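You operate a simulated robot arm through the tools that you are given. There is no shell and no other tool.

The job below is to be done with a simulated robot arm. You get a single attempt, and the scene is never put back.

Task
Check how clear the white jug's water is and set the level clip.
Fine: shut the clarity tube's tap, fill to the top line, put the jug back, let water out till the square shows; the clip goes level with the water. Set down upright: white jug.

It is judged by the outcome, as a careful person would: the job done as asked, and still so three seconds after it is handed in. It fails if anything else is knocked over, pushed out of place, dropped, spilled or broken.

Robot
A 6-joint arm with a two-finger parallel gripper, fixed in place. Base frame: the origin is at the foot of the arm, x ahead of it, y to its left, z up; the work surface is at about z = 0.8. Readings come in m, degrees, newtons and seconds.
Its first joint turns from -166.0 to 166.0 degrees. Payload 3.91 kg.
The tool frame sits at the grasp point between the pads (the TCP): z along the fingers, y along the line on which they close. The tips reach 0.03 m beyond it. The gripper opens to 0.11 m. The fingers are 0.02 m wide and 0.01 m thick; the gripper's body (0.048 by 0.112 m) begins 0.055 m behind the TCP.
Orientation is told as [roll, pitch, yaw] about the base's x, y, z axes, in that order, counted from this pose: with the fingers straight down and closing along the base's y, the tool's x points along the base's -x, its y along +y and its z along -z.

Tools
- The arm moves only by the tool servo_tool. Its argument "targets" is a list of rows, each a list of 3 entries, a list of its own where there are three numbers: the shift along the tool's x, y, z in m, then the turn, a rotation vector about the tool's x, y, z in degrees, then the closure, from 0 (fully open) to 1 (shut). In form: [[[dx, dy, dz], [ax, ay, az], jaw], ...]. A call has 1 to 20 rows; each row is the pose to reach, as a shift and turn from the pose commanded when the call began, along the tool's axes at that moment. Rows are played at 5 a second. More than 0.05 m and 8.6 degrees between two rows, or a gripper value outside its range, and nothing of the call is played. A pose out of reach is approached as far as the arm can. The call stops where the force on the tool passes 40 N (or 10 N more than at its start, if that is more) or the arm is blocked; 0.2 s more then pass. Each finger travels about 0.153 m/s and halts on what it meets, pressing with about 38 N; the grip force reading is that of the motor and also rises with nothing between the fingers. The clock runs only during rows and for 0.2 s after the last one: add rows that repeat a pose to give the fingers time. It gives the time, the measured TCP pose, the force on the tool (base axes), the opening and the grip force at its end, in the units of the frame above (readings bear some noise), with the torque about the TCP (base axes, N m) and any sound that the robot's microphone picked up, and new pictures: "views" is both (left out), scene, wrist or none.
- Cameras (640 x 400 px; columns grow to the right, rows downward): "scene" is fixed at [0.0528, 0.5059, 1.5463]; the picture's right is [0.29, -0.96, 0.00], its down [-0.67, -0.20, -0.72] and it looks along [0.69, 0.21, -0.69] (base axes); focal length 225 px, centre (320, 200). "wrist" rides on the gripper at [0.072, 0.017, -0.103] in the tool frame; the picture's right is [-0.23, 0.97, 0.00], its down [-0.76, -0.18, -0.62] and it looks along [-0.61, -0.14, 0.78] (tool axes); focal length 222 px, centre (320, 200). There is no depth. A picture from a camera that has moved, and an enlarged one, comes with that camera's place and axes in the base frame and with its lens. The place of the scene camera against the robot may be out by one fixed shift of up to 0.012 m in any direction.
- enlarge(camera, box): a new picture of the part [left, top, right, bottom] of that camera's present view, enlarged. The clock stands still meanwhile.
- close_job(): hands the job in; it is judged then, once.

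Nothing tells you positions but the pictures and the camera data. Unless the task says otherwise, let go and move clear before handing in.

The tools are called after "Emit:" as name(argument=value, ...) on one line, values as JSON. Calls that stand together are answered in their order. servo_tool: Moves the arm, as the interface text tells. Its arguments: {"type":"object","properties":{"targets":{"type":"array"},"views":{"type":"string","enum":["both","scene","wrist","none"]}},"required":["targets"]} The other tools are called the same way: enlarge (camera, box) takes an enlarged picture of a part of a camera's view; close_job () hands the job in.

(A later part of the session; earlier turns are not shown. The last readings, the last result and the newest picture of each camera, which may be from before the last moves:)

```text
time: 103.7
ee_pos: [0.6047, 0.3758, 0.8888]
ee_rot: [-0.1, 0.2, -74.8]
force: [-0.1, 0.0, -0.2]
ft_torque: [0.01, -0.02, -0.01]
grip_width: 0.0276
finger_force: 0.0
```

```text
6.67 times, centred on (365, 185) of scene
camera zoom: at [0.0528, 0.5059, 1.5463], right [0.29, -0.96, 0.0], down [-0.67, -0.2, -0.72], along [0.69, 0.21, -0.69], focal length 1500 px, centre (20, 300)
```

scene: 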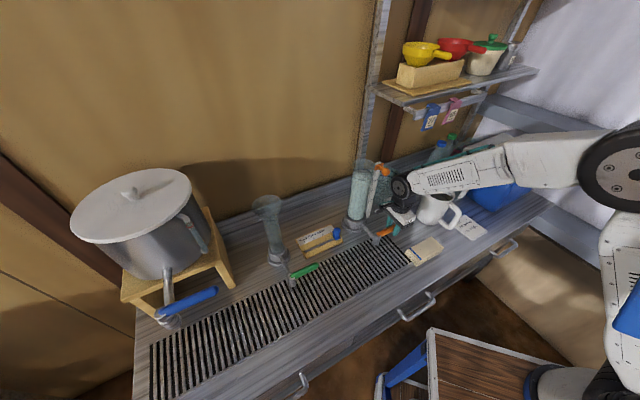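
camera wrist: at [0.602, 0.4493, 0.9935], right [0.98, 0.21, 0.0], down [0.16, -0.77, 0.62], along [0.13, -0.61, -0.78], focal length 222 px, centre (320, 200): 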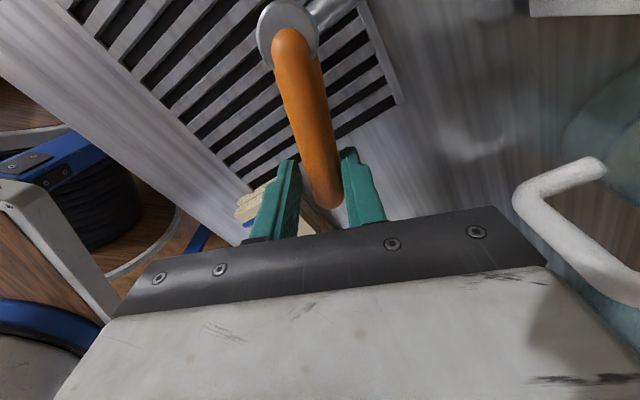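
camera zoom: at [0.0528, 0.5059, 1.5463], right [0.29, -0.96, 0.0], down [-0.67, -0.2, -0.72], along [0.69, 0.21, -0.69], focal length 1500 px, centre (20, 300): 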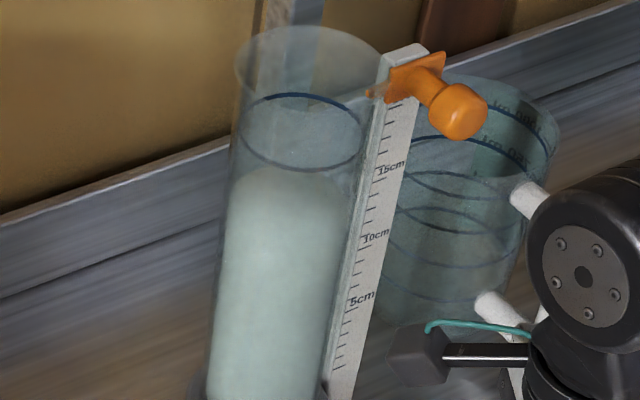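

Emit:
servo_tool(targets=[[[0, 0, 0], [0, 0, 0], 0.75], [[0, 0, 0], [0, 0, 0], 0.75], [[0, 0, 0], [0, 0, 0], 0.75], [[0, 0, 0], [0, 0, 0], 0.75], [[0, 0, 0], [0, 0, 0], 0.75]], views="none")

Emit:
enlarge(camera="scene", box=[345, 155, 385, 215])

```text
time: 104.9
ee_pos: [0.6041, 0.3743, 0.8884]
ee_rot: [0.0, 0.1, -74.8]
force: [0.3, 0.2, 0.1]
ft_torque: [0.01, -0.01, 0.02]
grip_width: 0.0279
finger_force: 0.1
```

```text
6.67 times, centred on (365, 185) of scene
camera zoom: at [0.0528, 0.5059, 1.5463], right [0.29, -0.96, 0.0], down [-0.67, -0.2, -0.72], along [0.69, 0.21, -0.69], focal length 1500 px, centre (20, 300)
```

zoom: 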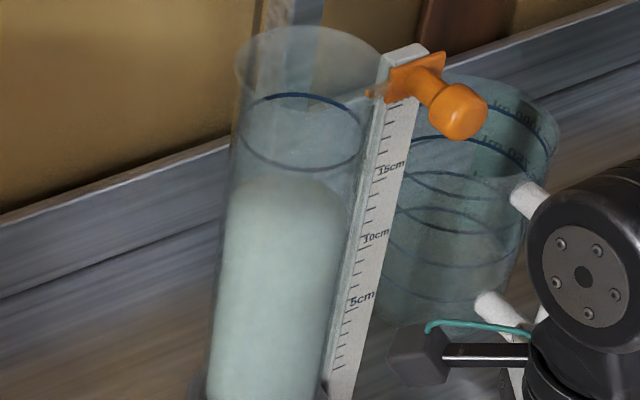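

Emit:
servo_tool(targets=[[[0, 0, 0], [0, 0, 0], 0.75], [[0, 0, 0], [0, 0, 0], 0.75], [[0, 0, 0], [0, 0, 0], 0.75], [[0, 0, 0], [0, 0, 0], 0.75], [[0, 0, 0], [0, 0, 0], 0.75]], views="none")

Emit:
enlarge(camera="scene", box=[345, 165, 385, 205])

```text
time: 106.1
ee_pos: [0.6053, 0.3747, 0.8886]
ee_rot: [-0.1, 0.1, -74.7]
force: [0.2, 0.2, 0.6]
ft_torque: [-0.01, -0.05, 0.02]
grip_width: 0.0272
finger_force: 0.1
```

```text
10.00 times, centred on (365, 185) of scene
camera zoom: at [0.0528, 0.5059, 1.5463], right [0.29, -0.96, 0.0], down [-0.67, -0.2, -0.72], along [0.69, 0.21, -0.69], focal length 2250 px, centre (-130, 350)
```

zoom: 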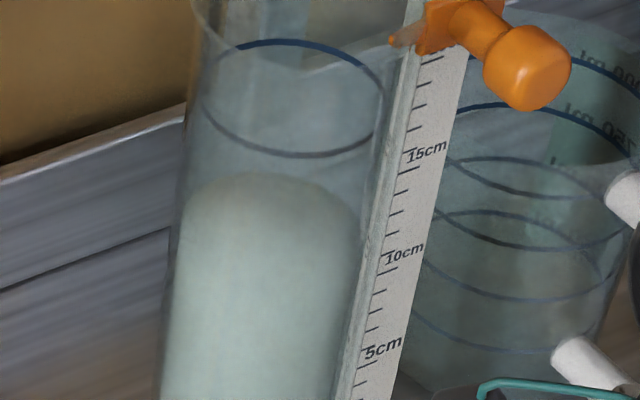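

Emit:
servo_tool(targets=[[[0, 0, 0], [0, 0, 0], 0.75], [[0, 0, 0], [0, 0, 0], 0.75], [[0, 0, 0], [0, 0, 0], 0.75], [[0, 0, 0], [0, 0, 0], 0.75], [[0, 0, 0], [0, 0, 0], 0.75]], views="none")

Emit:
enlarge(camera="scene", box=[345, 165, 385, 205])

```text
time: 107.3
ee_pos: [0.6036, 0.3729, 0.8892]
ee_rot: [-0.1, 0.1, -74.7]
force: [0.6, 0.5, -0.4]
ft_torque: [0.04, -0.03, 0.02]
grip_width: 0.0276
finger_force: 0.0
```

```text
10.00 times, centred on (365, 185) of scene
camera zoom: at [0.0528, 0.5059, 1.5463], right [0.29, -0.96, 0.0], down [-0.67, -0.2, -0.72], along [0.69, 0.21, -0.69], focal length 2250 px, centre (-130, 350)
```

zoom: 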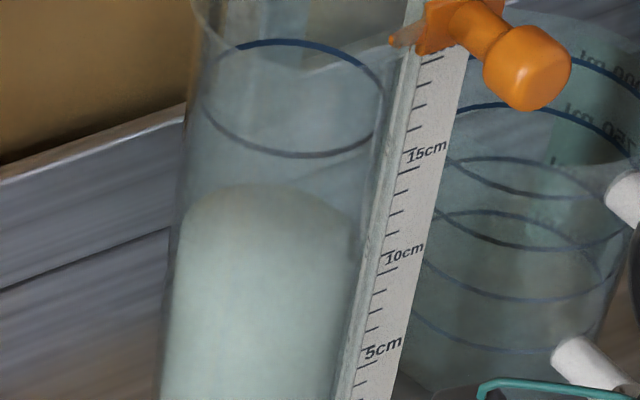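

Emit:
servo_tool(targets=[[[0, 0, 0], [0, 0, 0], 0.75], [[0, 0, 0], [0, 0, 0], 0.75], [[0, 0, 0], [0, 0, 0], 0.75]], views="none")

Emit:
enlarge(camera="scene", box=[345, 165, 385, 205])

```text
time: 108.1
ee_pos: [0.6051, 0.3752, 0.8882]
ee_rot: [-0.1, 0.1, -74.7]
force: [0.4, -0.4, -0.3]
ft_torque: [-0.02, -0.03, 0.0]
grip_width: 0.0273
finger_force: 0.1
```

```text
10.00 times, centred on (365, 185) of scene
camera zoom: at [0.0528, 0.5059, 1.5463], right [0.29, -0.96, 0.0], down [-0.67, -0.2, -0.72], along [0.69, 0.21, -0.69], focal length 2250 px, centre (-130, 350)
```

zoom: 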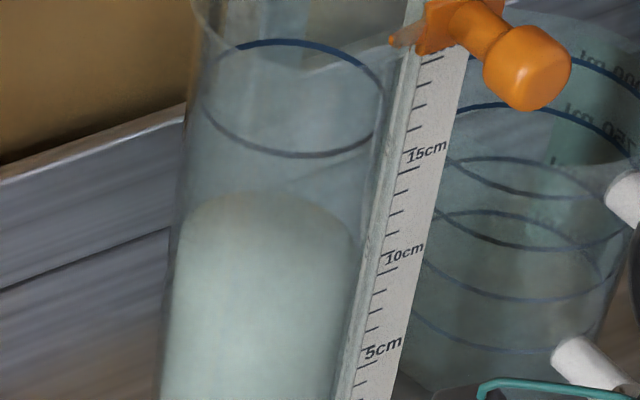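

Emit:
servo_tool(targets=[[[0, 0, 0], [0, 0, 0], 0.75], [[0, 0, 0], [0, 0, 0], 0.75], [[0, 0, 0], [0, 0, 0], 0.75]], views="none")

Emit:
enlarge(camera="scene", box=[345, 165, 385, 205])

```text
time: 108.9
ee_pos: [0.6043, 0.3742, 0.8883]
ee_rot: [-0.2, 0.2, -74.8]
force: [-0.1, 0.1, 0.2]
ft_torque: [0.0, -0.02, 0.04]
grip_width: 0.0277
finger_force: 0.0
```

```text
10.00 times, centred on (365, 185) of scene
camera zoom: at [0.0528, 0.5059, 1.5463], right [0.29, -0.96, 0.0], down [-0.67, -0.2, -0.72], along [0.69, 0.21, -0.69], focal length 2250 px, centre (-130, 350)
```

zoom: 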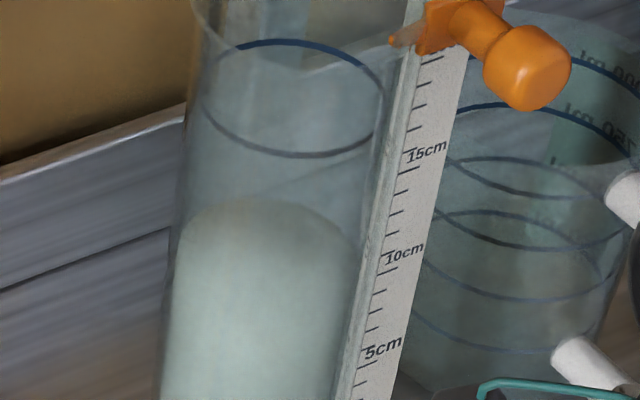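

Emit:
servo_tool(targets=[[[0, 0, 0], [0, 0, 0], 0.75], [[0, 0, 0], [0, 0, 0], 0.75], [[0, 0, 0], [0, 0, 0], 0.75]], views="none")

Emit:
enlarge(camera="scene", box=[345, 165, 385, 205])

```text
time: 109.7
ee_pos: [0.6057, 0.3744, 0.8889]
ee_rot: [0.0, 0.1, -74.8]
force: [-0.3, -0.2, 0.4]
ft_torque: [0.01, 0.0, 0.03]
grip_width: 0.0275
finger_force: 0.1
```

```text
10.00 times, centred on (365, 185) of scene
camera zoom: at [0.0528, 0.5059, 1.5463], right [0.29, -0.96, 0.0], down [-0.67, -0.2, -0.72], along [0.69, 0.21, -0.69], focal length 2250 px, centre (-130, 350)
```

zoom: 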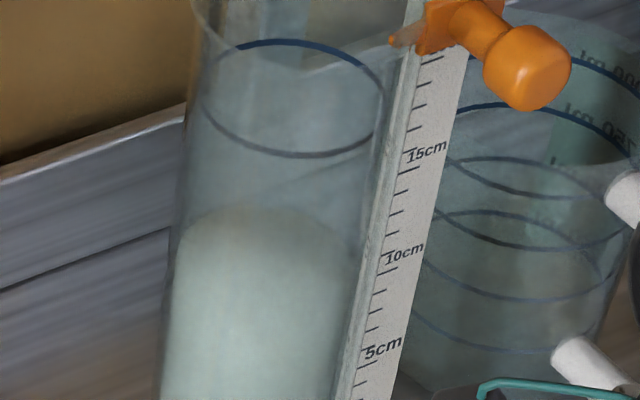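

Emit:
servo_tool(targets=[[[0, 0, 0], [0, 0, 0], 0.75], [[0, 0, 0], [0, 0, 0], 0.75]], views="none")

Emit:
enlarge(camera="scene", box=[345, 175, 385, 215])

```text
time: 110.3
ee_pos: [0.6033, 0.3744, 0.8891]
ee_rot: [-0.2, 0.1, -74.8]
force: [0.1, -0.5, 0.0]
ft_torque: [-0.02, 0.02, 0.05]
grip_width: 0.0275
finger_force: 0.1
```

```text
10.00 times, centred on (365, 195) of scene
camera zoom: at [0.0528, 0.5059, 1.5463], right [0.29, -0.96, 0.0], down [-0.67, -0.2, -0.72], along [0.69, 0.21, -0.69], focal length 2250 px, centre (-130, 250)
```

zoom: 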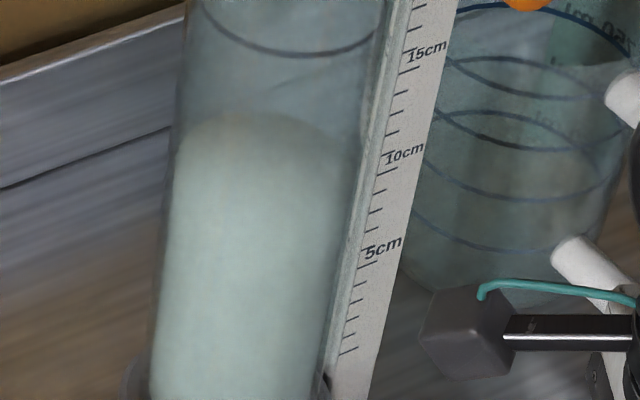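

Emit:
servo_tool(targets=[[[0, 0, 0], [0, 0, 0], 0.75], [[0, 0, 0], [0, 0, 0], 0.75]], views="none")

Emit:
enlarge(camera="scene", box=[345, 175, 385, 215])

```text
time: 110.9
ee_pos: [0.6047, 0.3749, 0.889]
ee_rot: [-0.1, 0.0, -74.9]
force: [0.3, -0.5, 0.2]
ft_torque: [-0.01, -0.02, 0.01]
grip_width: 0.0273
finger_force: 0.0
```

```text
10.00 times, centred on (365, 195) of scene
camera zoom: at [0.0528, 0.5059, 1.5463], right [0.29, -0.96, 0.0], down [-0.67, -0.2, -0.72], along [0.69, 0.21, -0.69], focal length 2250 px, centre (-130, 250)
```

zoom: 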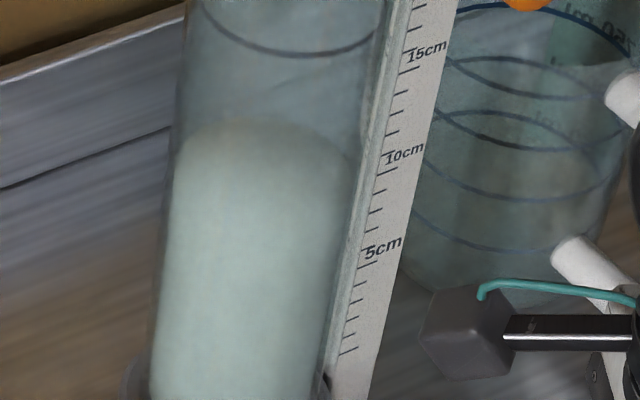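

Emit:
servo_tool(targets=[[[0, 0, 0], [0, 0, 0], 0.75], [[0, 0, 0], [0, 0, 0], 0.75], [[0, 0, 0], [0, 0, 0], 0.75]], views="none")

Emit:
enlarge(camera="scene", box=[345, 175, 385, 215])

```text
time: 111.7
ee_pos: [0.6052, 0.3748, 0.8884]
ee_rot: [-0.1, 0.1, -74.9]
force: [-0.4, 0.2, -0.1]
ft_torque: [-0.05, 0.01, 0.01]
grip_width: 0.0276
finger_force: 0.1
```

```text
10.00 times, centred on (365, 195) of scene
camera zoom: at [0.0528, 0.5059, 1.5463], right [0.29, -0.96, 0.0], down [-0.67, -0.2, -0.72], along [0.69, 0.21, -0.69], focal length 2250 px, centre (-130, 250)
```

zoom: 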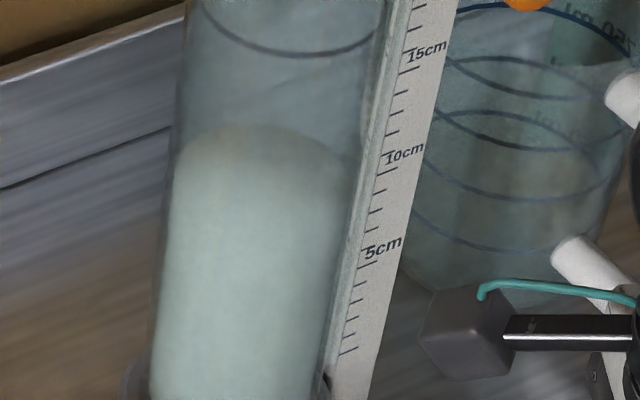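

Emit:
servo_tool(targets=[[[0, 0, 0], [0, 0, 0], 0.75], [[0, 0, 0], [0, 0, 0], 0.75]], views="none")

Emit:
enlarge(camera="scene", box=[345, 180, 375, 210])

```text
time: 112.3
ee_pos: [0.6053, 0.3743, 0.8885]
ee_rot: [0.0, 0.1, -74.7]
force: [0.4, -0.2, 0.2]
ft_torque: [0.0, 0.01, -0.02]
grip_width: 0.0276
finger_force: 0.2
```

```text
13.33 times, centred on (360, 195) of scene
camera zoom: at [0.0528, 0.5059, 1.5463], right [0.29, -0.96, 0.0], down [-0.67, -0.2, -0.72], along [0.69, 0.21, -0.69], focal length 3001 px, centre (-213, 267)
```

zoom: 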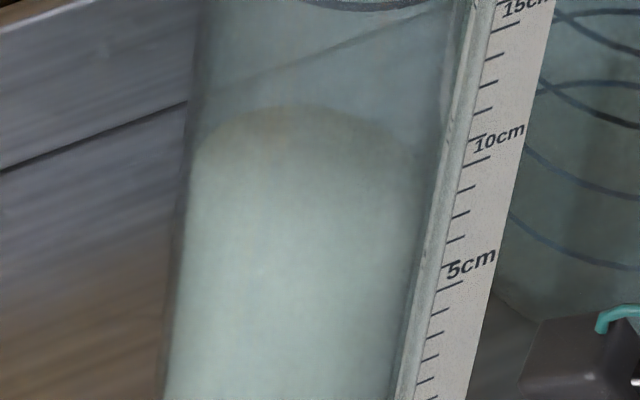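

Emit:
servo_tool(targets=[[[0, 0, 0], [0, 0, 0], 0.75]], views="none")

Emit:
enlarge(camera="scene", box=[345, 180, 375, 210])

```text
time: 112.7
ee_pos: [0.6047, 0.3743, 0.8882]
ee_rot: [-0.1, 0.0, -74.8]
force: [0.5, 0.0, 0.1]
ft_torque: [0.01, 0.01, 0.02]
grip_width: 0.0274
finger_force: 0.0
```

```text
13.33 times, centred on (360, 195) of scene
camera zoom: at [0.0528, 0.5059, 1.5463], right [0.29, -0.96, 0.0], down [-0.67, -0.2, -0.72], along [0.69, 0.21, -0.69], focal length 3001 px, centre (-213, 267)
```

zoom: 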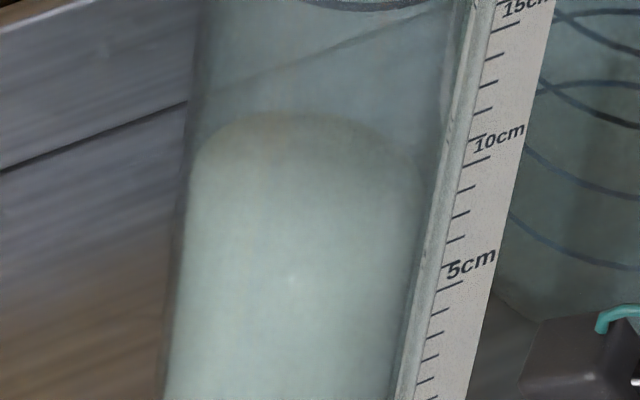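

Emit:
servo_tool(targets=[[[0, 0, 0], [0, 0, 0], 0.75], [[0, 0, 0], [0, 0, 0], 0.75]], views="none")

Emit:
enlarge(camera="scene", box=[345, 180, 375, 210])

```text
time: 113.3
ee_pos: [0.6042, 0.3755, 0.8888]
ee_rot: [0.0, 0.1, -74.8]
force: [0.5, -0.2, 0.4]
ft_torque: [0.03, 0.05, 0.01]
grip_width: 0.0276
finger_force: 0.1
```

```text
13.33 times, centred on (360, 195) of scene
camera zoom: at [0.0528, 0.5059, 1.5463], right [0.29, -0.96, 0.0], down [-0.67, -0.2, -0.72], along [0.69, 0.21, -0.69], focal length 3001 px, centre (-213, 267)
```

zoom: 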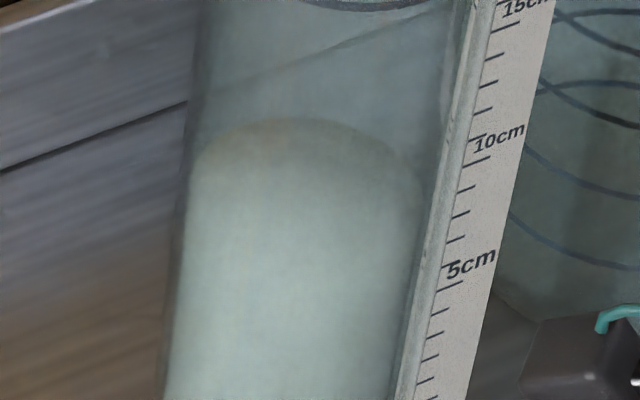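

Emit:
servo_tool(targets=[[[0, 0, 0], [0, 0, 0], 0.75], [[0, 0, 0], [0, 0, 0], 0.75]], views="none")

Emit:
enlarge(camera="scene", box=[345, 180, 375, 210])

```text
time: 113.9
ee_pos: [0.6042, 0.3741, 0.8893]
ee_rot: [-0.1, 0.1, -74.7]
force: [0.2, -0.3, 0.6]
ft_torque: [-0.02, 0.04, 0.0]
grip_width: 0.0273
finger_force: 0.1
```

```text
13.33 times, centred on (360, 195) of scene
camera zoom: at [0.0528, 0.5059, 1.5463], right [0.29, -0.96, 0.0], down [-0.67, -0.2, -0.72], along [0.69, 0.21, -0.69], focal length 3001 px, centre (-213, 267)
```

zoom: 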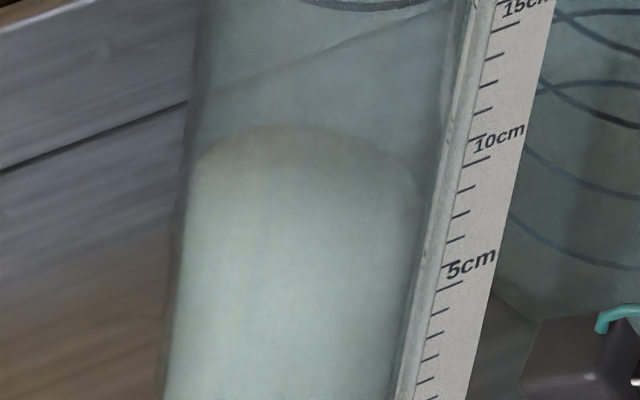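

Emit:
servo_tool(targets=[[[0, 0, 0], [0, 0, 0], 0.75], [[0, 0, 0], [0, 0, 0], 0.75]], views="none")

Emit:
enlarge(camera="scene", box=[345, 180, 375, 210])

```text
time: 114.5
ee_pos: [0.6046, 0.375, 0.8881]
ee_rot: [-0.1, 0.0, -74.8]
force: [0.3, 0.3, 0.0]
ft_torque: [0.02, 0.0, 0.04]
grip_width: 0.0274
finger_force: 0.1
```

```text
13.33 times, centred on (360, 195) of scene
camera zoom: at [0.0528, 0.5059, 1.5463], right [0.29, -0.96, 0.0], down [-0.67, -0.2, -0.72], along [0.69, 0.21, -0.69], focal length 3001 px, centre (-213, 267)
```

zoom: 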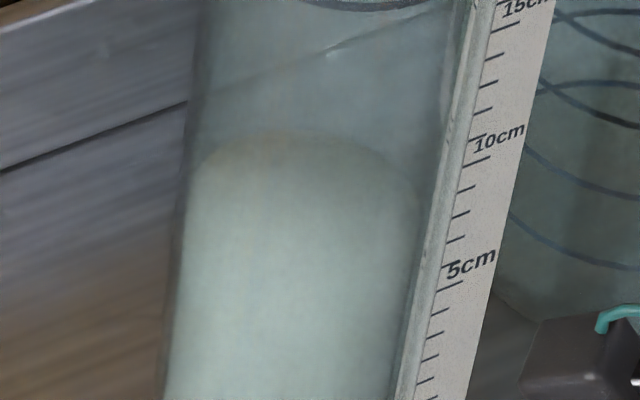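

Emit:
servo_tool(targets=[[[0, 0, 0], [0, 0, 0], 0.75], [[0, 0, 0], [0, 0, 0], 0.75]], views="none")

Emit:
enlarge(camera="scene", box=[345, 180, 375, 210])

```text
time: 115.1
ee_pos: [0.604, 0.3748, 0.8894]
ee_rot: [-0.1, 0.1, -74.9]
force: [-0.1, -0.1, 0.7]
ft_torque: [-0.01, 0.02, 0.0]
grip_width: 0.0274
finger_force: 0.0
```

```text
13.33 times, centred on (360, 195) of scene
camera zoom: at [0.0528, 0.5059, 1.5463], right [0.29, -0.96, 0.0], down [-0.67, -0.2, -0.72], along [0.69, 0.21, -0.69], focal length 3001 px, centre (-213, 267)
```

zoom: 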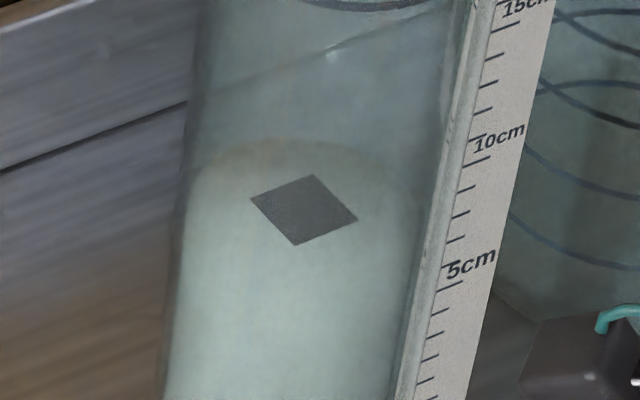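

The square has just appeared. I'm closing the tap right away.

Emit:
servo_tool(targets=[[[0.0014, 0.019, 0], [0, 0, -8], 0.75], [[0.004, 0.028, 0], [0, 0, -16], 0.75], [[0.0079, 0.0363, 0], [0, 0, -24], 0.75], [[0.0111, 0.0424, 0], [0, 0, -29], 0.75], [[0.0134, 0.0466, 0], [0, 0, -29], 0.75], [[0.0134, 0.0466, 0], [0, 0, -29], 0.75]], views="wrist")

Emit:
enlarge(camera="scene", box=[345, 180, 375, 210])

Emit:
enlarge(camera="scene", box=[340, 150, 440, 250])

```text
time: 116.5
ee_pos: [0.6443, 0.4002, 0.8877]
ee_rot: [-0.1, 0.0, -45.7]
force: [-18.3, -13.7, 5.1]
ft_torque: [-0.19, 0.37, 0.12]
grip_width: 0.0385
finger_force: 10.8
camera wrist: at [0.6064, 0.4622, 0.992], right [0.86, 0.52, 0.0], down [0.41, -0.67, 0.62], along [0.32, -0.53, -0.78], focal length 222 px, centre (320, 200)
```

wrist: 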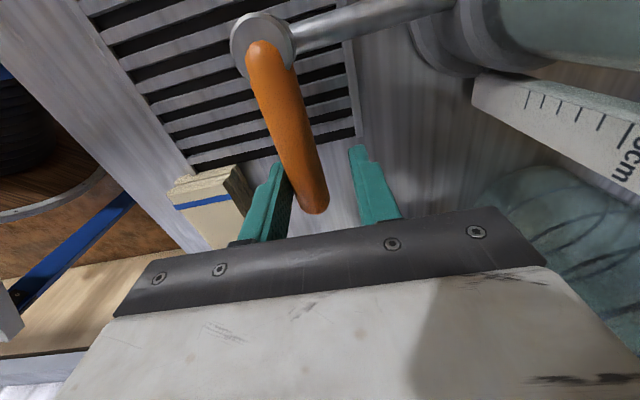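

```text
13.33 times, centred on (360, 195) of scene
camera zoom: at [0.0528, 0.5059, 1.5463], right [0.29, -0.96, 0.0], down [-0.67, -0.2, -0.72], along [0.69, 0.21, -0.69], focal length 3001 px, centre (-213, 267)
```

zoom: 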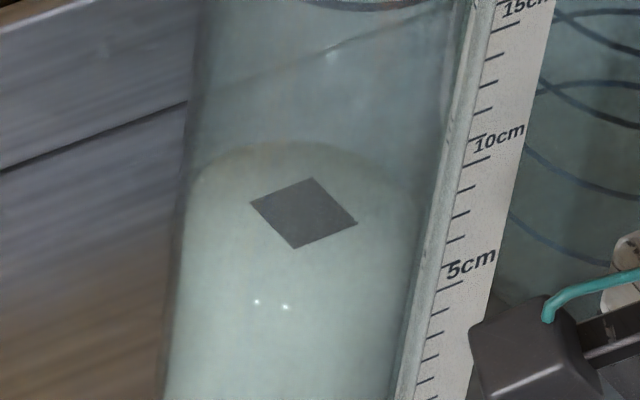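

```text
4.00 times, centred on (390, 200) of scene
camera zoom: at [0.0528, 0.5059, 1.5463], right [0.29, -0.96, 0.0], down [-0.67, -0.2, -0.72], along [0.69, 0.21, -0.69], focal length 900 px, centre (40, 200)
```

zoom: 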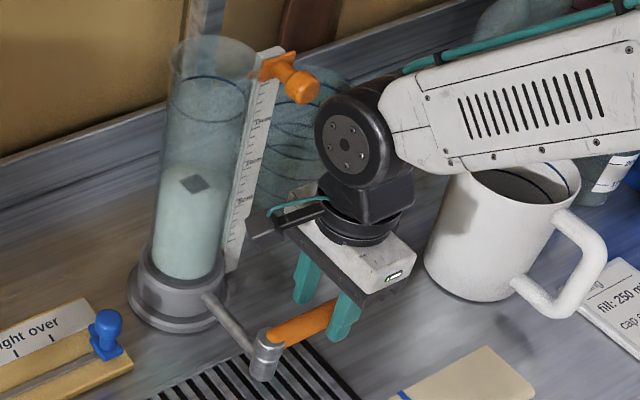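

The tap is shut against its stop and the level barely moved. I'll relax the push, open the fingers, lift away and turn back toward the clip.

Emit:
servo_tool(targets=[[[0, -0.011, 0], [0, 0, 0], 0.7], [[0, -0.011, 0], [0, 0, 0], 0.6], [[0, -0.011, -0.03], [0, 0, 0], 0.6], [[0, -0.011, -0.07], [0, 0, 0], 0.6], [[0, -0.015, -0.115], [0, 0, 0], 0.6], [[-0.01, -0.02, -0.16], [0, 0, 0], 0.6], [[-0.025, -0.03, -0.2], [0, 0, 0], 0.6], [[-0.04, -0.04, -0.24], [0, 0, 0], 0.6], [[-0.06, -0.05, -0.265], [0, 0, 0], 0.6], [[-0.06, -0.05, -0.265], [0, 0, 0], 0.6]])

Emit:
enlarge(camera="scene", box=[345, 180, 375, 210])

Emit:
enlarge(camera="scene", box=[330, 150, 450, 270])

```text
time: 118.7
ee_pos: [0.65, 0.3237, 1.1541]
ee_rot: [-0.1, 0.2, -45.8]
force: [-0.8, 0.4, -0.2]
ft_torque: [0.01, -0.01, -0.02]
grip_width: 0.044
finger_force: 0.0
camera wrist: at [0.6113, 0.3859, 1.2578], right [0.86, 0.52, 0.0], down [0.4, -0.67, 0.62], along [0.32, -0.53, -0.78], focal length 222 px, centre (320, 200)
```

scene: 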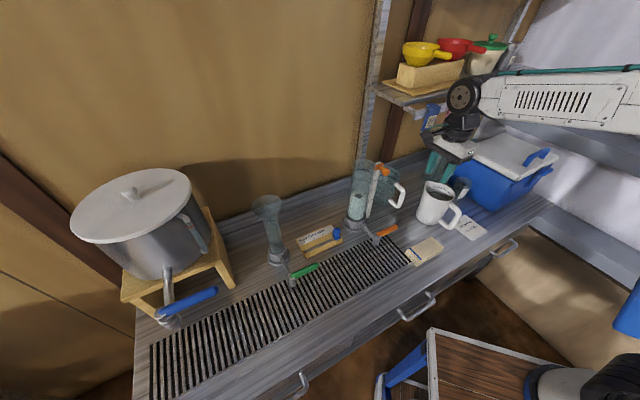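
wrist: 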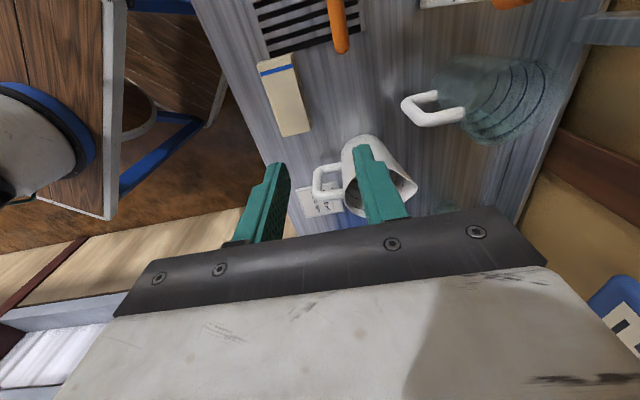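

```text
13.33 times, centred on (360, 195) of scene
camera zoom: at [0.0528, 0.5059, 1.5463], right [0.29, -0.96, 0.0], down [-0.67, -0.2, -0.72], along [0.69, 0.21, -0.69], focal length 3001 px, centre (-213, 267)
```

zoom: 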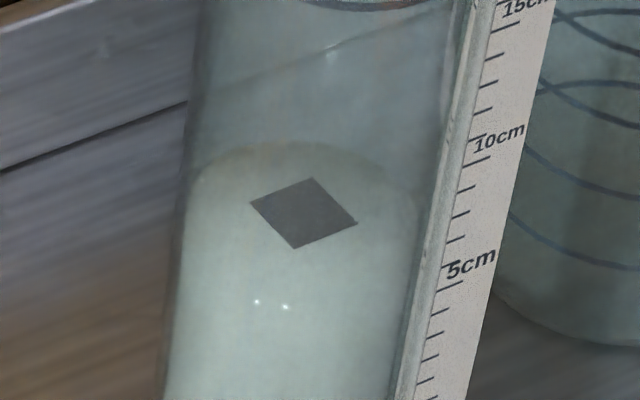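

```text
3.33 times, centred on (390, 210) of scene
camera zoom: at [0.0528, 0.5059, 1.5463], right [0.29, -0.96, 0.0], down [-0.67, -0.2, -0.72], along [0.69, 0.21, -0.69], focal length 750 px, centre (87, 167)
```

zoom: 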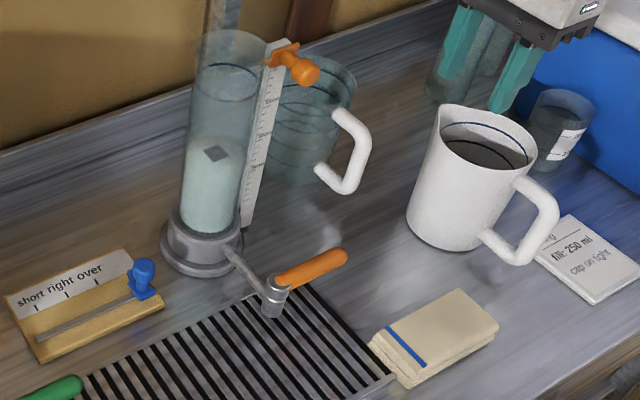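

Level is holding, with the tap shut and everything in place. Now rotate the gripper back to face the tube and clip.

Emit:
servo_tool(targets=[[[0, -0.004, 0], [0, 0, -8.1], 0.6], [[0, -0.008, 0], [0, 0, -16.2], 0.6], [[0, -0.012, 0], [0, 0, -24.3], 0.6], [[0, -0.016, 0], [0, 0, -32.4], 0.6], [[0, -0.02, 0], [0, 0, -40.5], 0.6], [[0, -0.024, 0], [0, 0, -48.6], 0.6], [[0, -0.028, 0], [0, 0, -56.7], 0.6], [[0, -0.032, 0], [0, 0, -64.8], 0.6], [[0, -0.035, 0], [0, 0, -72.9], 0.6], [[0, -0.035, 0], [0, 0, -81], 0.6], [[0, -0.035, 0], [0, 0, -88.9], 0.6], [[0, -0.035, 0], [0, 0, -88.9], 0.6]], views="none")

```text
time: 121.3
ee_pos: [0.626, 0.2976, 1.1542]
ee_rot: [0.1, 0.0, 43.1]
force: [-0.7, -0.4, 1.1]
ft_torque: [0.03, 0.01, -0.01]
grip_width: 0.0442
finger_force: 0.1
```

Emit:
servo_tool(targets=[[[-0.01, 0.001, 0], [0, -8, 0], 0.6], [[-0.02, 0.003, 0], [0, -16, 0], 0.6], [[-0.03, 0.005, 0.0], [0, -24, 0], 0.6], [[-0.04, 0.007, 0.01], [0, -32, 0], 0.6], [[-0.05, 0.009, 0.03], [0, -40, 0], 0.7], [[-0.06, 0.01, 0.06], [0, -48, 0], 0.8], [[-0.07, 0.01, 0.095], [0, -55, 0], 0.9], [[-0.07, 0.01, 0.13], [0, -55, 0], 1], [[-0.07, 0.01, 0.165], [0, -55, 0], 1], [[-0.07, 0.01, 0.189], [0, -55, 0], 1], [[-0.07, 0.01, 0.189], [0, -55, 0], 1]])

Emit:
enlarge(camera="wrist", box=[340, 100, 480, 230])

```text
time: 123.7
ee_pos: [0.6694, 0.3534, 0.9664]
ee_rot: [0.2, -55.0, 42.9]
force: [-0.1, -0.3, -0.2]
ft_torque: [-0.03, 0.0, -0.01]
grip_width: 0.0001
finger_force: 37.7
out of reach, approached as far as the arm can: row 7
camera wrist: at [0.5655, 0.2775, 0.9664], right [-0.57, 0.8, 0.19], down [0.07, -0.18, 0.98], along [0.82, 0.57, 0.05], focal length 222 px, centre (320, 200)
```

scene: 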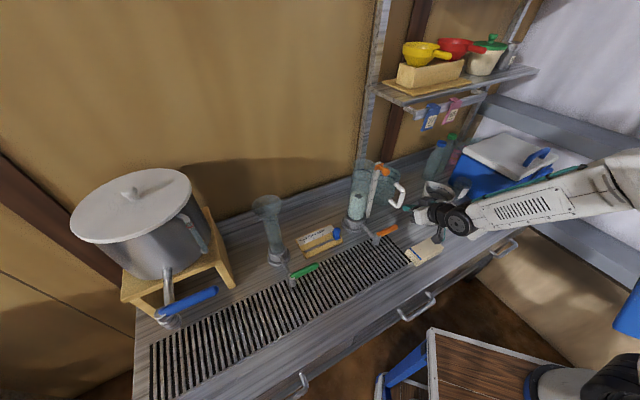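
wrist: 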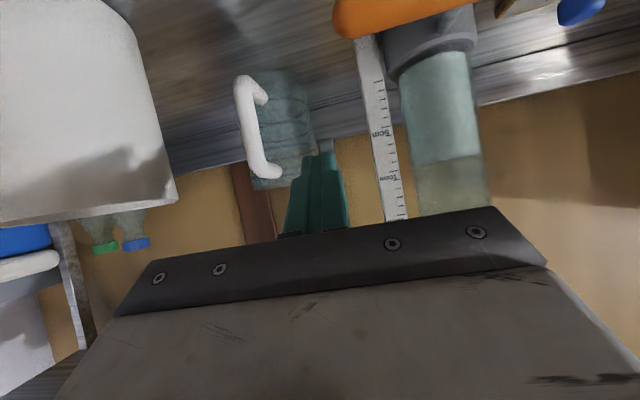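

```text
3.08 times, centred on (410, 165) of wrist
camera zoom: at [0.5655, 0.2775, 0.9664], right [-0.57, 0.8, 0.19], down [0.07, -0.18, 0.98], along [0.82, 0.57, 0.05], focal length 684 px, centre (43, 308)
```

zoom: 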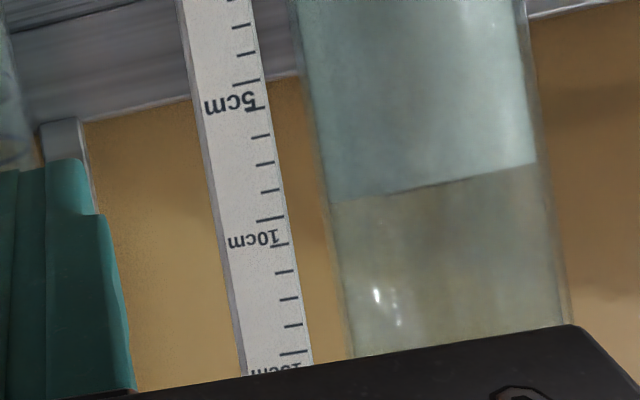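

The camera is level with the water, so I can read it directly: surface at z≈0.961, about the 10 cm tick. I'll raise the camera to the clip's height and measure it the same way.

Emit:
servo_tool(targets=[[[-0.029, -0.013, -0.02], [0, 0, 0], 1], [[-0.058, -0.027, -0.04], [0, 0, 0], 1], [[-0.086, -0.04, -0.0603], [0, 0, 0], 1], [[-0.086, -0.04, -0.0603], [0, 0, 0], 1]], views="wrist")

Emit:
enlarge(camera="wrist", box=[340, 100, 480, 230])

```text
time: 124.7
ee_pos: [0.6963, 0.3229, 1.0715]
ee_rot: [0.1, -55.0, 42.8]
force: [0.5, -1.2, 0.1]
ft_torque: [0.0, 0.02, -0.01]
grip_width: 0.0001
finger_force: 38.2
camera wrist: at [0.5931, 0.2482, 1.0718], right [-0.57, 0.8, 0.19], down [0.07, -0.18, 0.98], along [0.82, 0.57, 0.05], focal length 222 px, centre (320, 200)
```

wrist: 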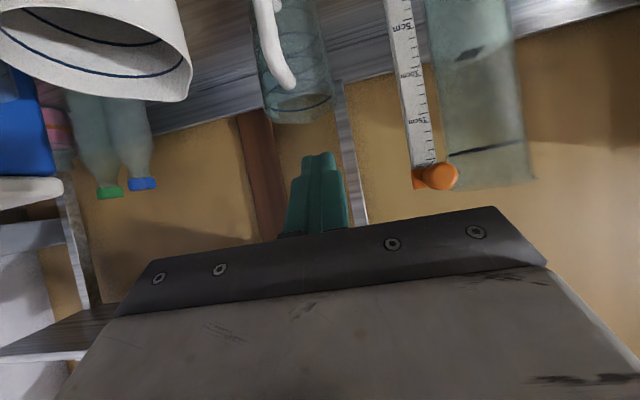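

```text
3.08 times, centred on (410, 165) of wrist
camera zoom: at [0.5931, 0.2482, 1.0718], right [-0.57, 0.8, 0.19], down [0.07, -0.18, 0.98], along [0.82, 0.57, 0.05], focal length 684 px, centre (43, 308)
```

zoom: 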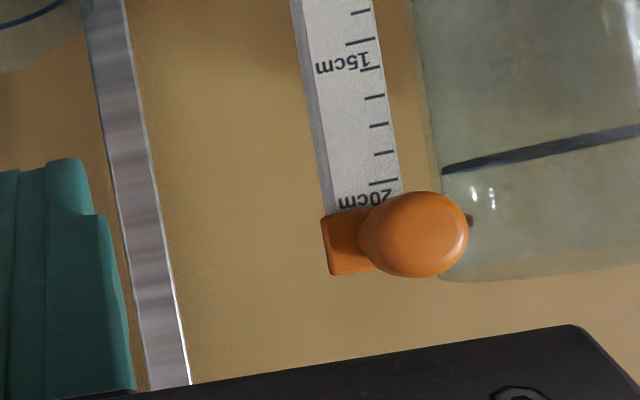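

Clip centre is at z≈1.082, so it must come down about 121 mm. I'll line up in front of the orange knob with the jaws part-open, then advance around it.

Emit:
servo_tool(targets=[[[-0.005, 0.025, -0.004], [0, 0, 0], 0.8], [[-0.01, 0.05, -0.008], [0, 0, 0], 0.64], [[-0.0168, 0.075, -0.0118], [0, 0, 0], 0.64], [[-0.0168, 0.098, -0.0118], [0, 0, 0], 0.64], [[-0.028, 0.098, 0.004], [0, 0, 0], 0.64], [[-0.035, 0.098, 0.014], [0, 0, 0], 0.64], [[-0.035, 0.098, 0.014], [0, 0, 0], 0.64]])

Emit:
enlarge(camera="wrist", box=[220, 60, 420, 240])

Emit:
enlarge(camera="scene", box=[340, 140, 440, 240])

```text
time: 126.3
ee_pos: [0.6549, 0.4167, 1.0929]
ee_rot: [0.2, -54.9, 42.9]
force: [-0.1, -0.2, -0.9]
ft_torque: [-0.04, -0.03, -0.02]
grip_width: 0.0395
finger_force: 0.1
camera wrist: at [0.5512, 0.3419, 1.0931], right [-0.57, 0.8, 0.19], down [0.07, -0.18, 0.98], along [0.82, 0.57, 0.05], focal length 222 px, centre (320, 200)
```

scene: 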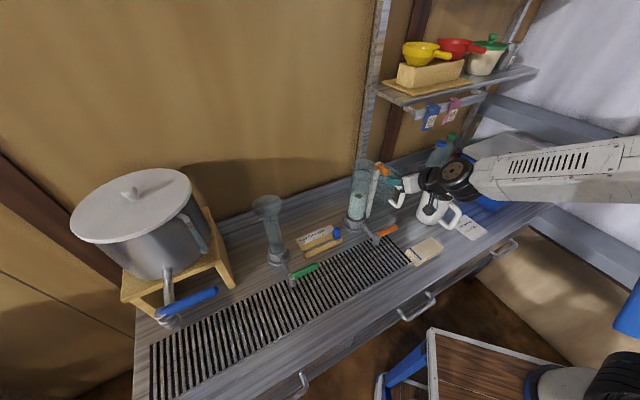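
wrist: 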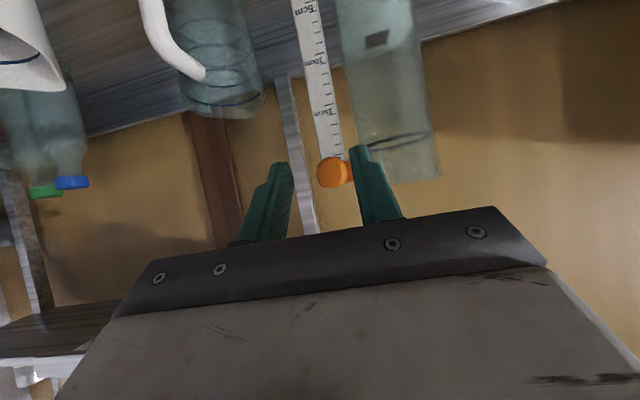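

```text
2.22 times, centred on (320, 150) of wrist
camera zoom: at [0.5512, 0.3419, 1.0931], right [-0.57, 0.8, 0.19], down [0.07, -0.18, 0.98], along [0.82, 0.57, 0.05], focal length 494 px, centre (320, 311)
```

zoom: 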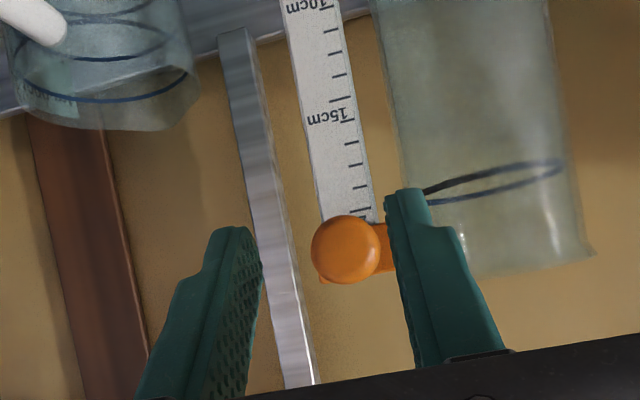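

```text
4.00 times, centred on (390, 190) of scene
camera zoom: at [0.0528, 0.5059, 1.5463], right [0.29, -0.96, 0.0], down [-0.67, -0.2, -0.72], along [0.69, 0.21, -0.69], focal length 900 px, centre (40, 240)
```

zoom: 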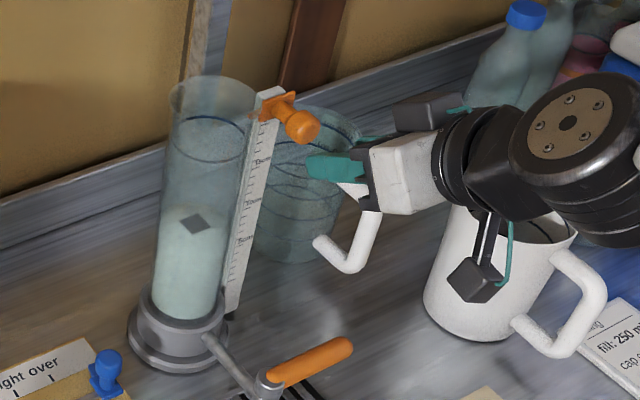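

Knob confirmed at (n 0.825, e 0.140, z 1.082). I'll nudge 3 mm left to centre, then advance around it.

Emit:
servo_tool(targets=[[[0, 0.0033, 0], [0, 0, 0], 0.64], [[-0.0066, 0.0033, 0.0098], [0, 0, 0], 0.64], [[-0.0132, 0.0033, 0.0197], [0, 0, 0], 0.64], [[-0.0197, 0.0033, 0.0295], [0, 0, 0], 0.64], [[-0.0263, 0.0033, 0.0393], [0, 0, 0], 0.64], [[-0.0263, 0.0033, 0.0393], [0, 0, 0], 0.64]])

Emit:
enlarge(camera="wrist", box=[220, 60, 420, 240])

Emit:
enlarge(camera="scene", box=[340, 140, 420, 220])

```text
time: 127.7
ee_pos: [0.6866, 0.4516, 1.0892]
ee_rot: [0.1, -55.0, 42.9]
force: [0.5, -0.2, -0.7]
ft_torque: [-0.01, -0.01, 0.02]
grip_width: 0.0399
finger_force: 0.1
camera wrist: at [0.5824, 0.3773, 1.0904], right [-0.57, 0.8, 0.19], down [0.07, -0.18, 0.98], along [0.82, 0.57, 0.05], focal length 222 px, centre (320, 200)
```

scene: 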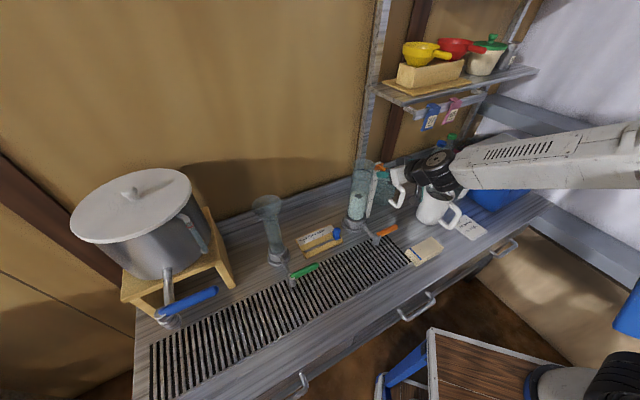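
wrist: 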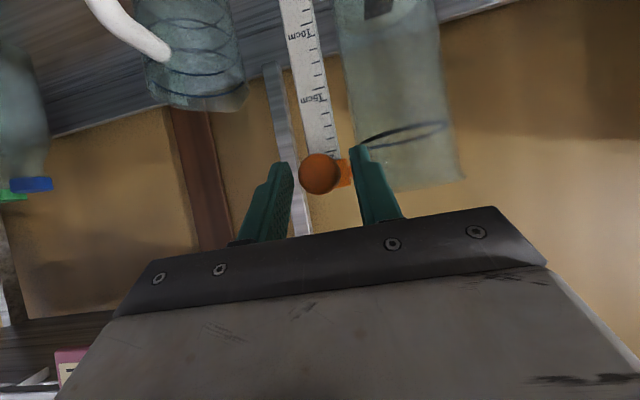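

```text
2.22 times, centred on (320, 150) of wrist
camera zoom: at [0.5824, 0.3773, 1.0904], right [-0.57, 0.8, 0.19], down [0.07, -0.18, 0.98], along [0.82, 0.57, 0.05], focal length 494 px, centre (320, 311)
```

zoom: 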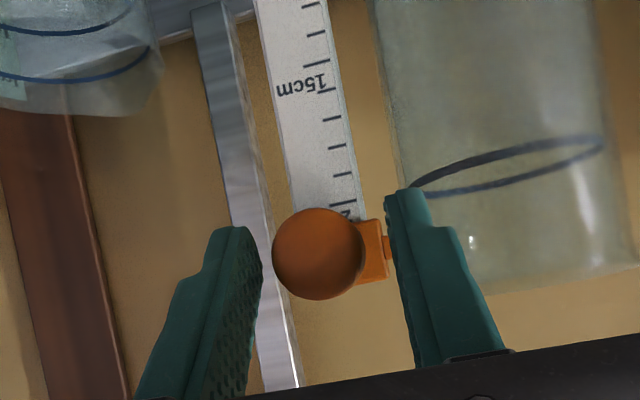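

```text
5.00 times, centred on (380, 180) of scene
camera zoom: at [0.0528, 0.5059, 1.5463], right [0.29, -0.96, 0.0], down [-0.67, -0.2, -0.72], along [0.69, 0.21, -0.69], focal length 1125 px, centre (20, 300)
```

zoom: 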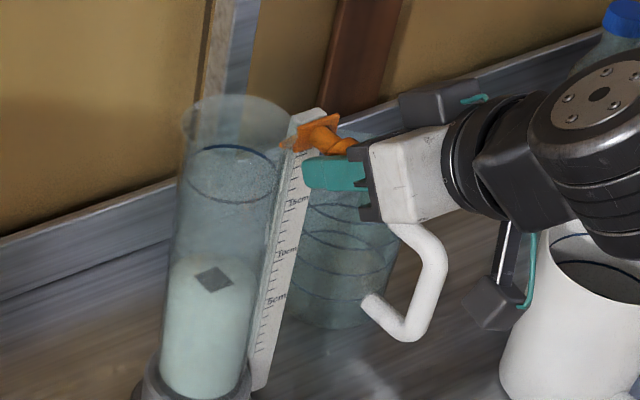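

Knob sits between the fingers. Closing on it.

Emit:
servo_tool(targets=[[[0, 0, 0], [0, 0, 0], 0.7], [[0, 0, 0], [0, 0, 0], 0.75], [[0, 0, 0], [0, 0, 0], 0.8], [[0, 0, 0], [0, 0, 0], 1], [[0, 0, 0], [0, 0, 0], 1]], views="wrist")

Emit:
enlarge(camera="wrist", box=[220, 60, 420, 240])

```text
time: 128.9
ee_pos: [0.6869, 0.4521, 1.0901]
ee_rot: [0.3, -55.2, 42.9]
force: [4.7, -3.1, 0.0]
ft_torque: [-0.16, -0.02, 0.82]
grip_width: 0.0262
finger_force: 44.9
camera wrist: at [0.5826, 0.3769, 1.0902], right [-0.57, 0.8, 0.19], down [0.07, -0.18, 0.98], along [0.82, 0.57, 0.05], focal length 222 px, centre (320, 200)
```

wrist: 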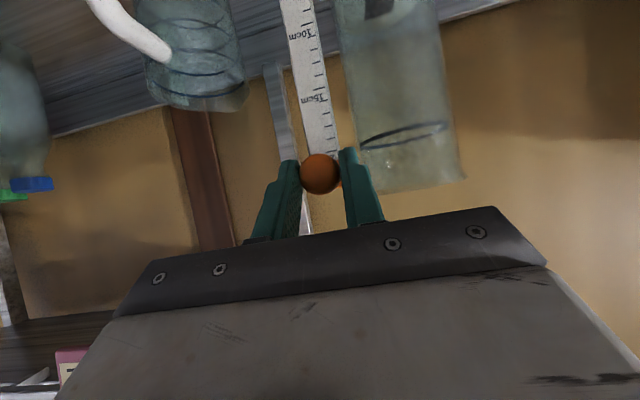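

```text
2.22 times, centred on (320, 150) of wrist
camera zoom: at [0.5826, 0.3769, 1.0902], right [-0.57, 0.8, 0.19], down [0.07, -0.18, 0.98], along [0.82, 0.57, 0.05], focal length 494 px, centre (320, 311)
```

zoom: 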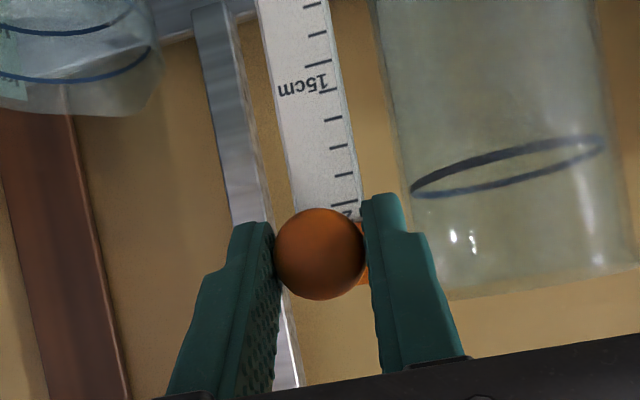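

Gripped on the knob. I'll slide it straight down about 100 mm, watching the force, then check.

Emit:
servo_tool(targets=[[[0.0041, 0, 0.0029], [0, 0, 0], 1], [[0.0082, 0, 0.0057], [0, 0, 0], 1], [[0.0164, 0, 0.0115], [0, 0, 0], 1], [[0.0246, 0, 0.0172], [0, 0, 0], 1], [[0.0328, 0, 0.023], [0, 0, 0], 1], [[0.041, 0, 0.0287], [0, 0, 0], 1], [[0.0491, 0, 0.0344], [0, 0, 0], 1], [[0.0573, 0, 0.0402], [0, 0, 0], 1], [[0.0655, 0, 0.0459], [0, 0, 0], 1], [[0.0737, 0, 0.0517], [0, 0, 0], 1], [[0.0819, 0, 0.0574], [0, 0, 0], 1], [[0.0819, 0, 0.0574], [0, 0, 0], 1]])

Emit:
enlarge(camera="wrist", box=[220, 60, 420, 240])

Emit:
enlarge(camera="scene", box=[340, 140, 420, 220])

```text
time: 131.5
ee_pos: [0.6863, 0.4512, 0.9887]
ee_rot: [0.2, -54.8, 42.9]
force: [-5.2, -0.8, -2.4]
ft_torque: [-0.76, 0.82, 0.81]
grip_width: 0.0261
finger_force: 44.8
camera wrist: at [0.5826, 0.3768, 0.989], right [-0.57, 0.8, 0.19], down [0.07, -0.18, 0.98], along [0.82, 0.57, 0.05], focal length 222 px, centre (320, 200)
```

scene: 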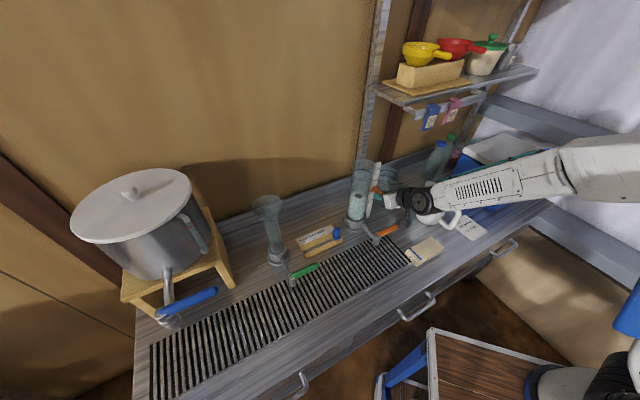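
wrist: 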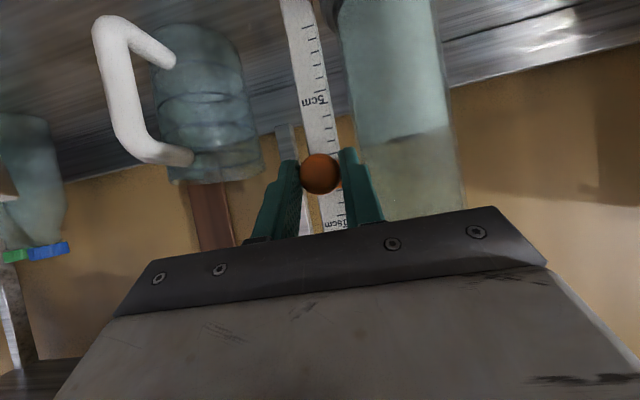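

```text
2.22 times, centred on (320, 150) of wrist
camera zoom: at [0.5826, 0.3768, 0.989], right [-0.57, 0.8, 0.19], down [0.07, -0.18, 0.98], along [0.82, 0.57, 0.05], focal length 494 px, centre (320, 311)
```

zoom: 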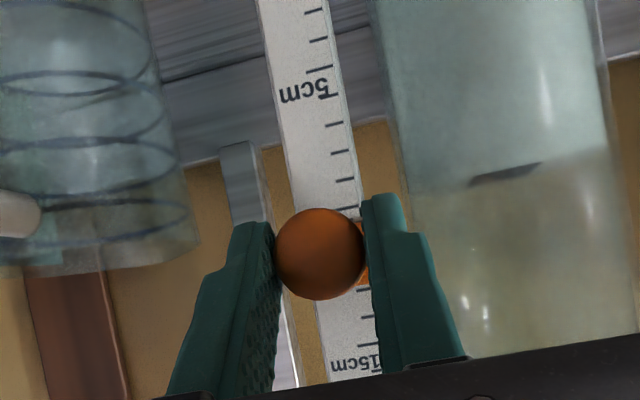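

```text
5.00 times, centred on (380, 180) of scene
camera zoom: at [0.0528, 0.5059, 1.5463], right [0.29, -0.96, 0.0], down [-0.67, -0.2, -0.72], along [0.69, 0.21, -0.69], focal length 1125 px, centre (20, 300)
```

zoom: 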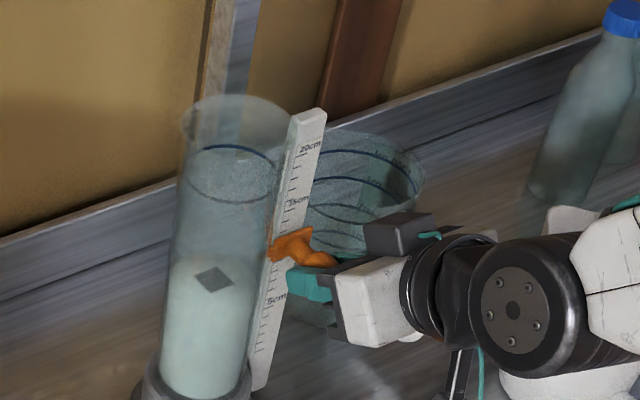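

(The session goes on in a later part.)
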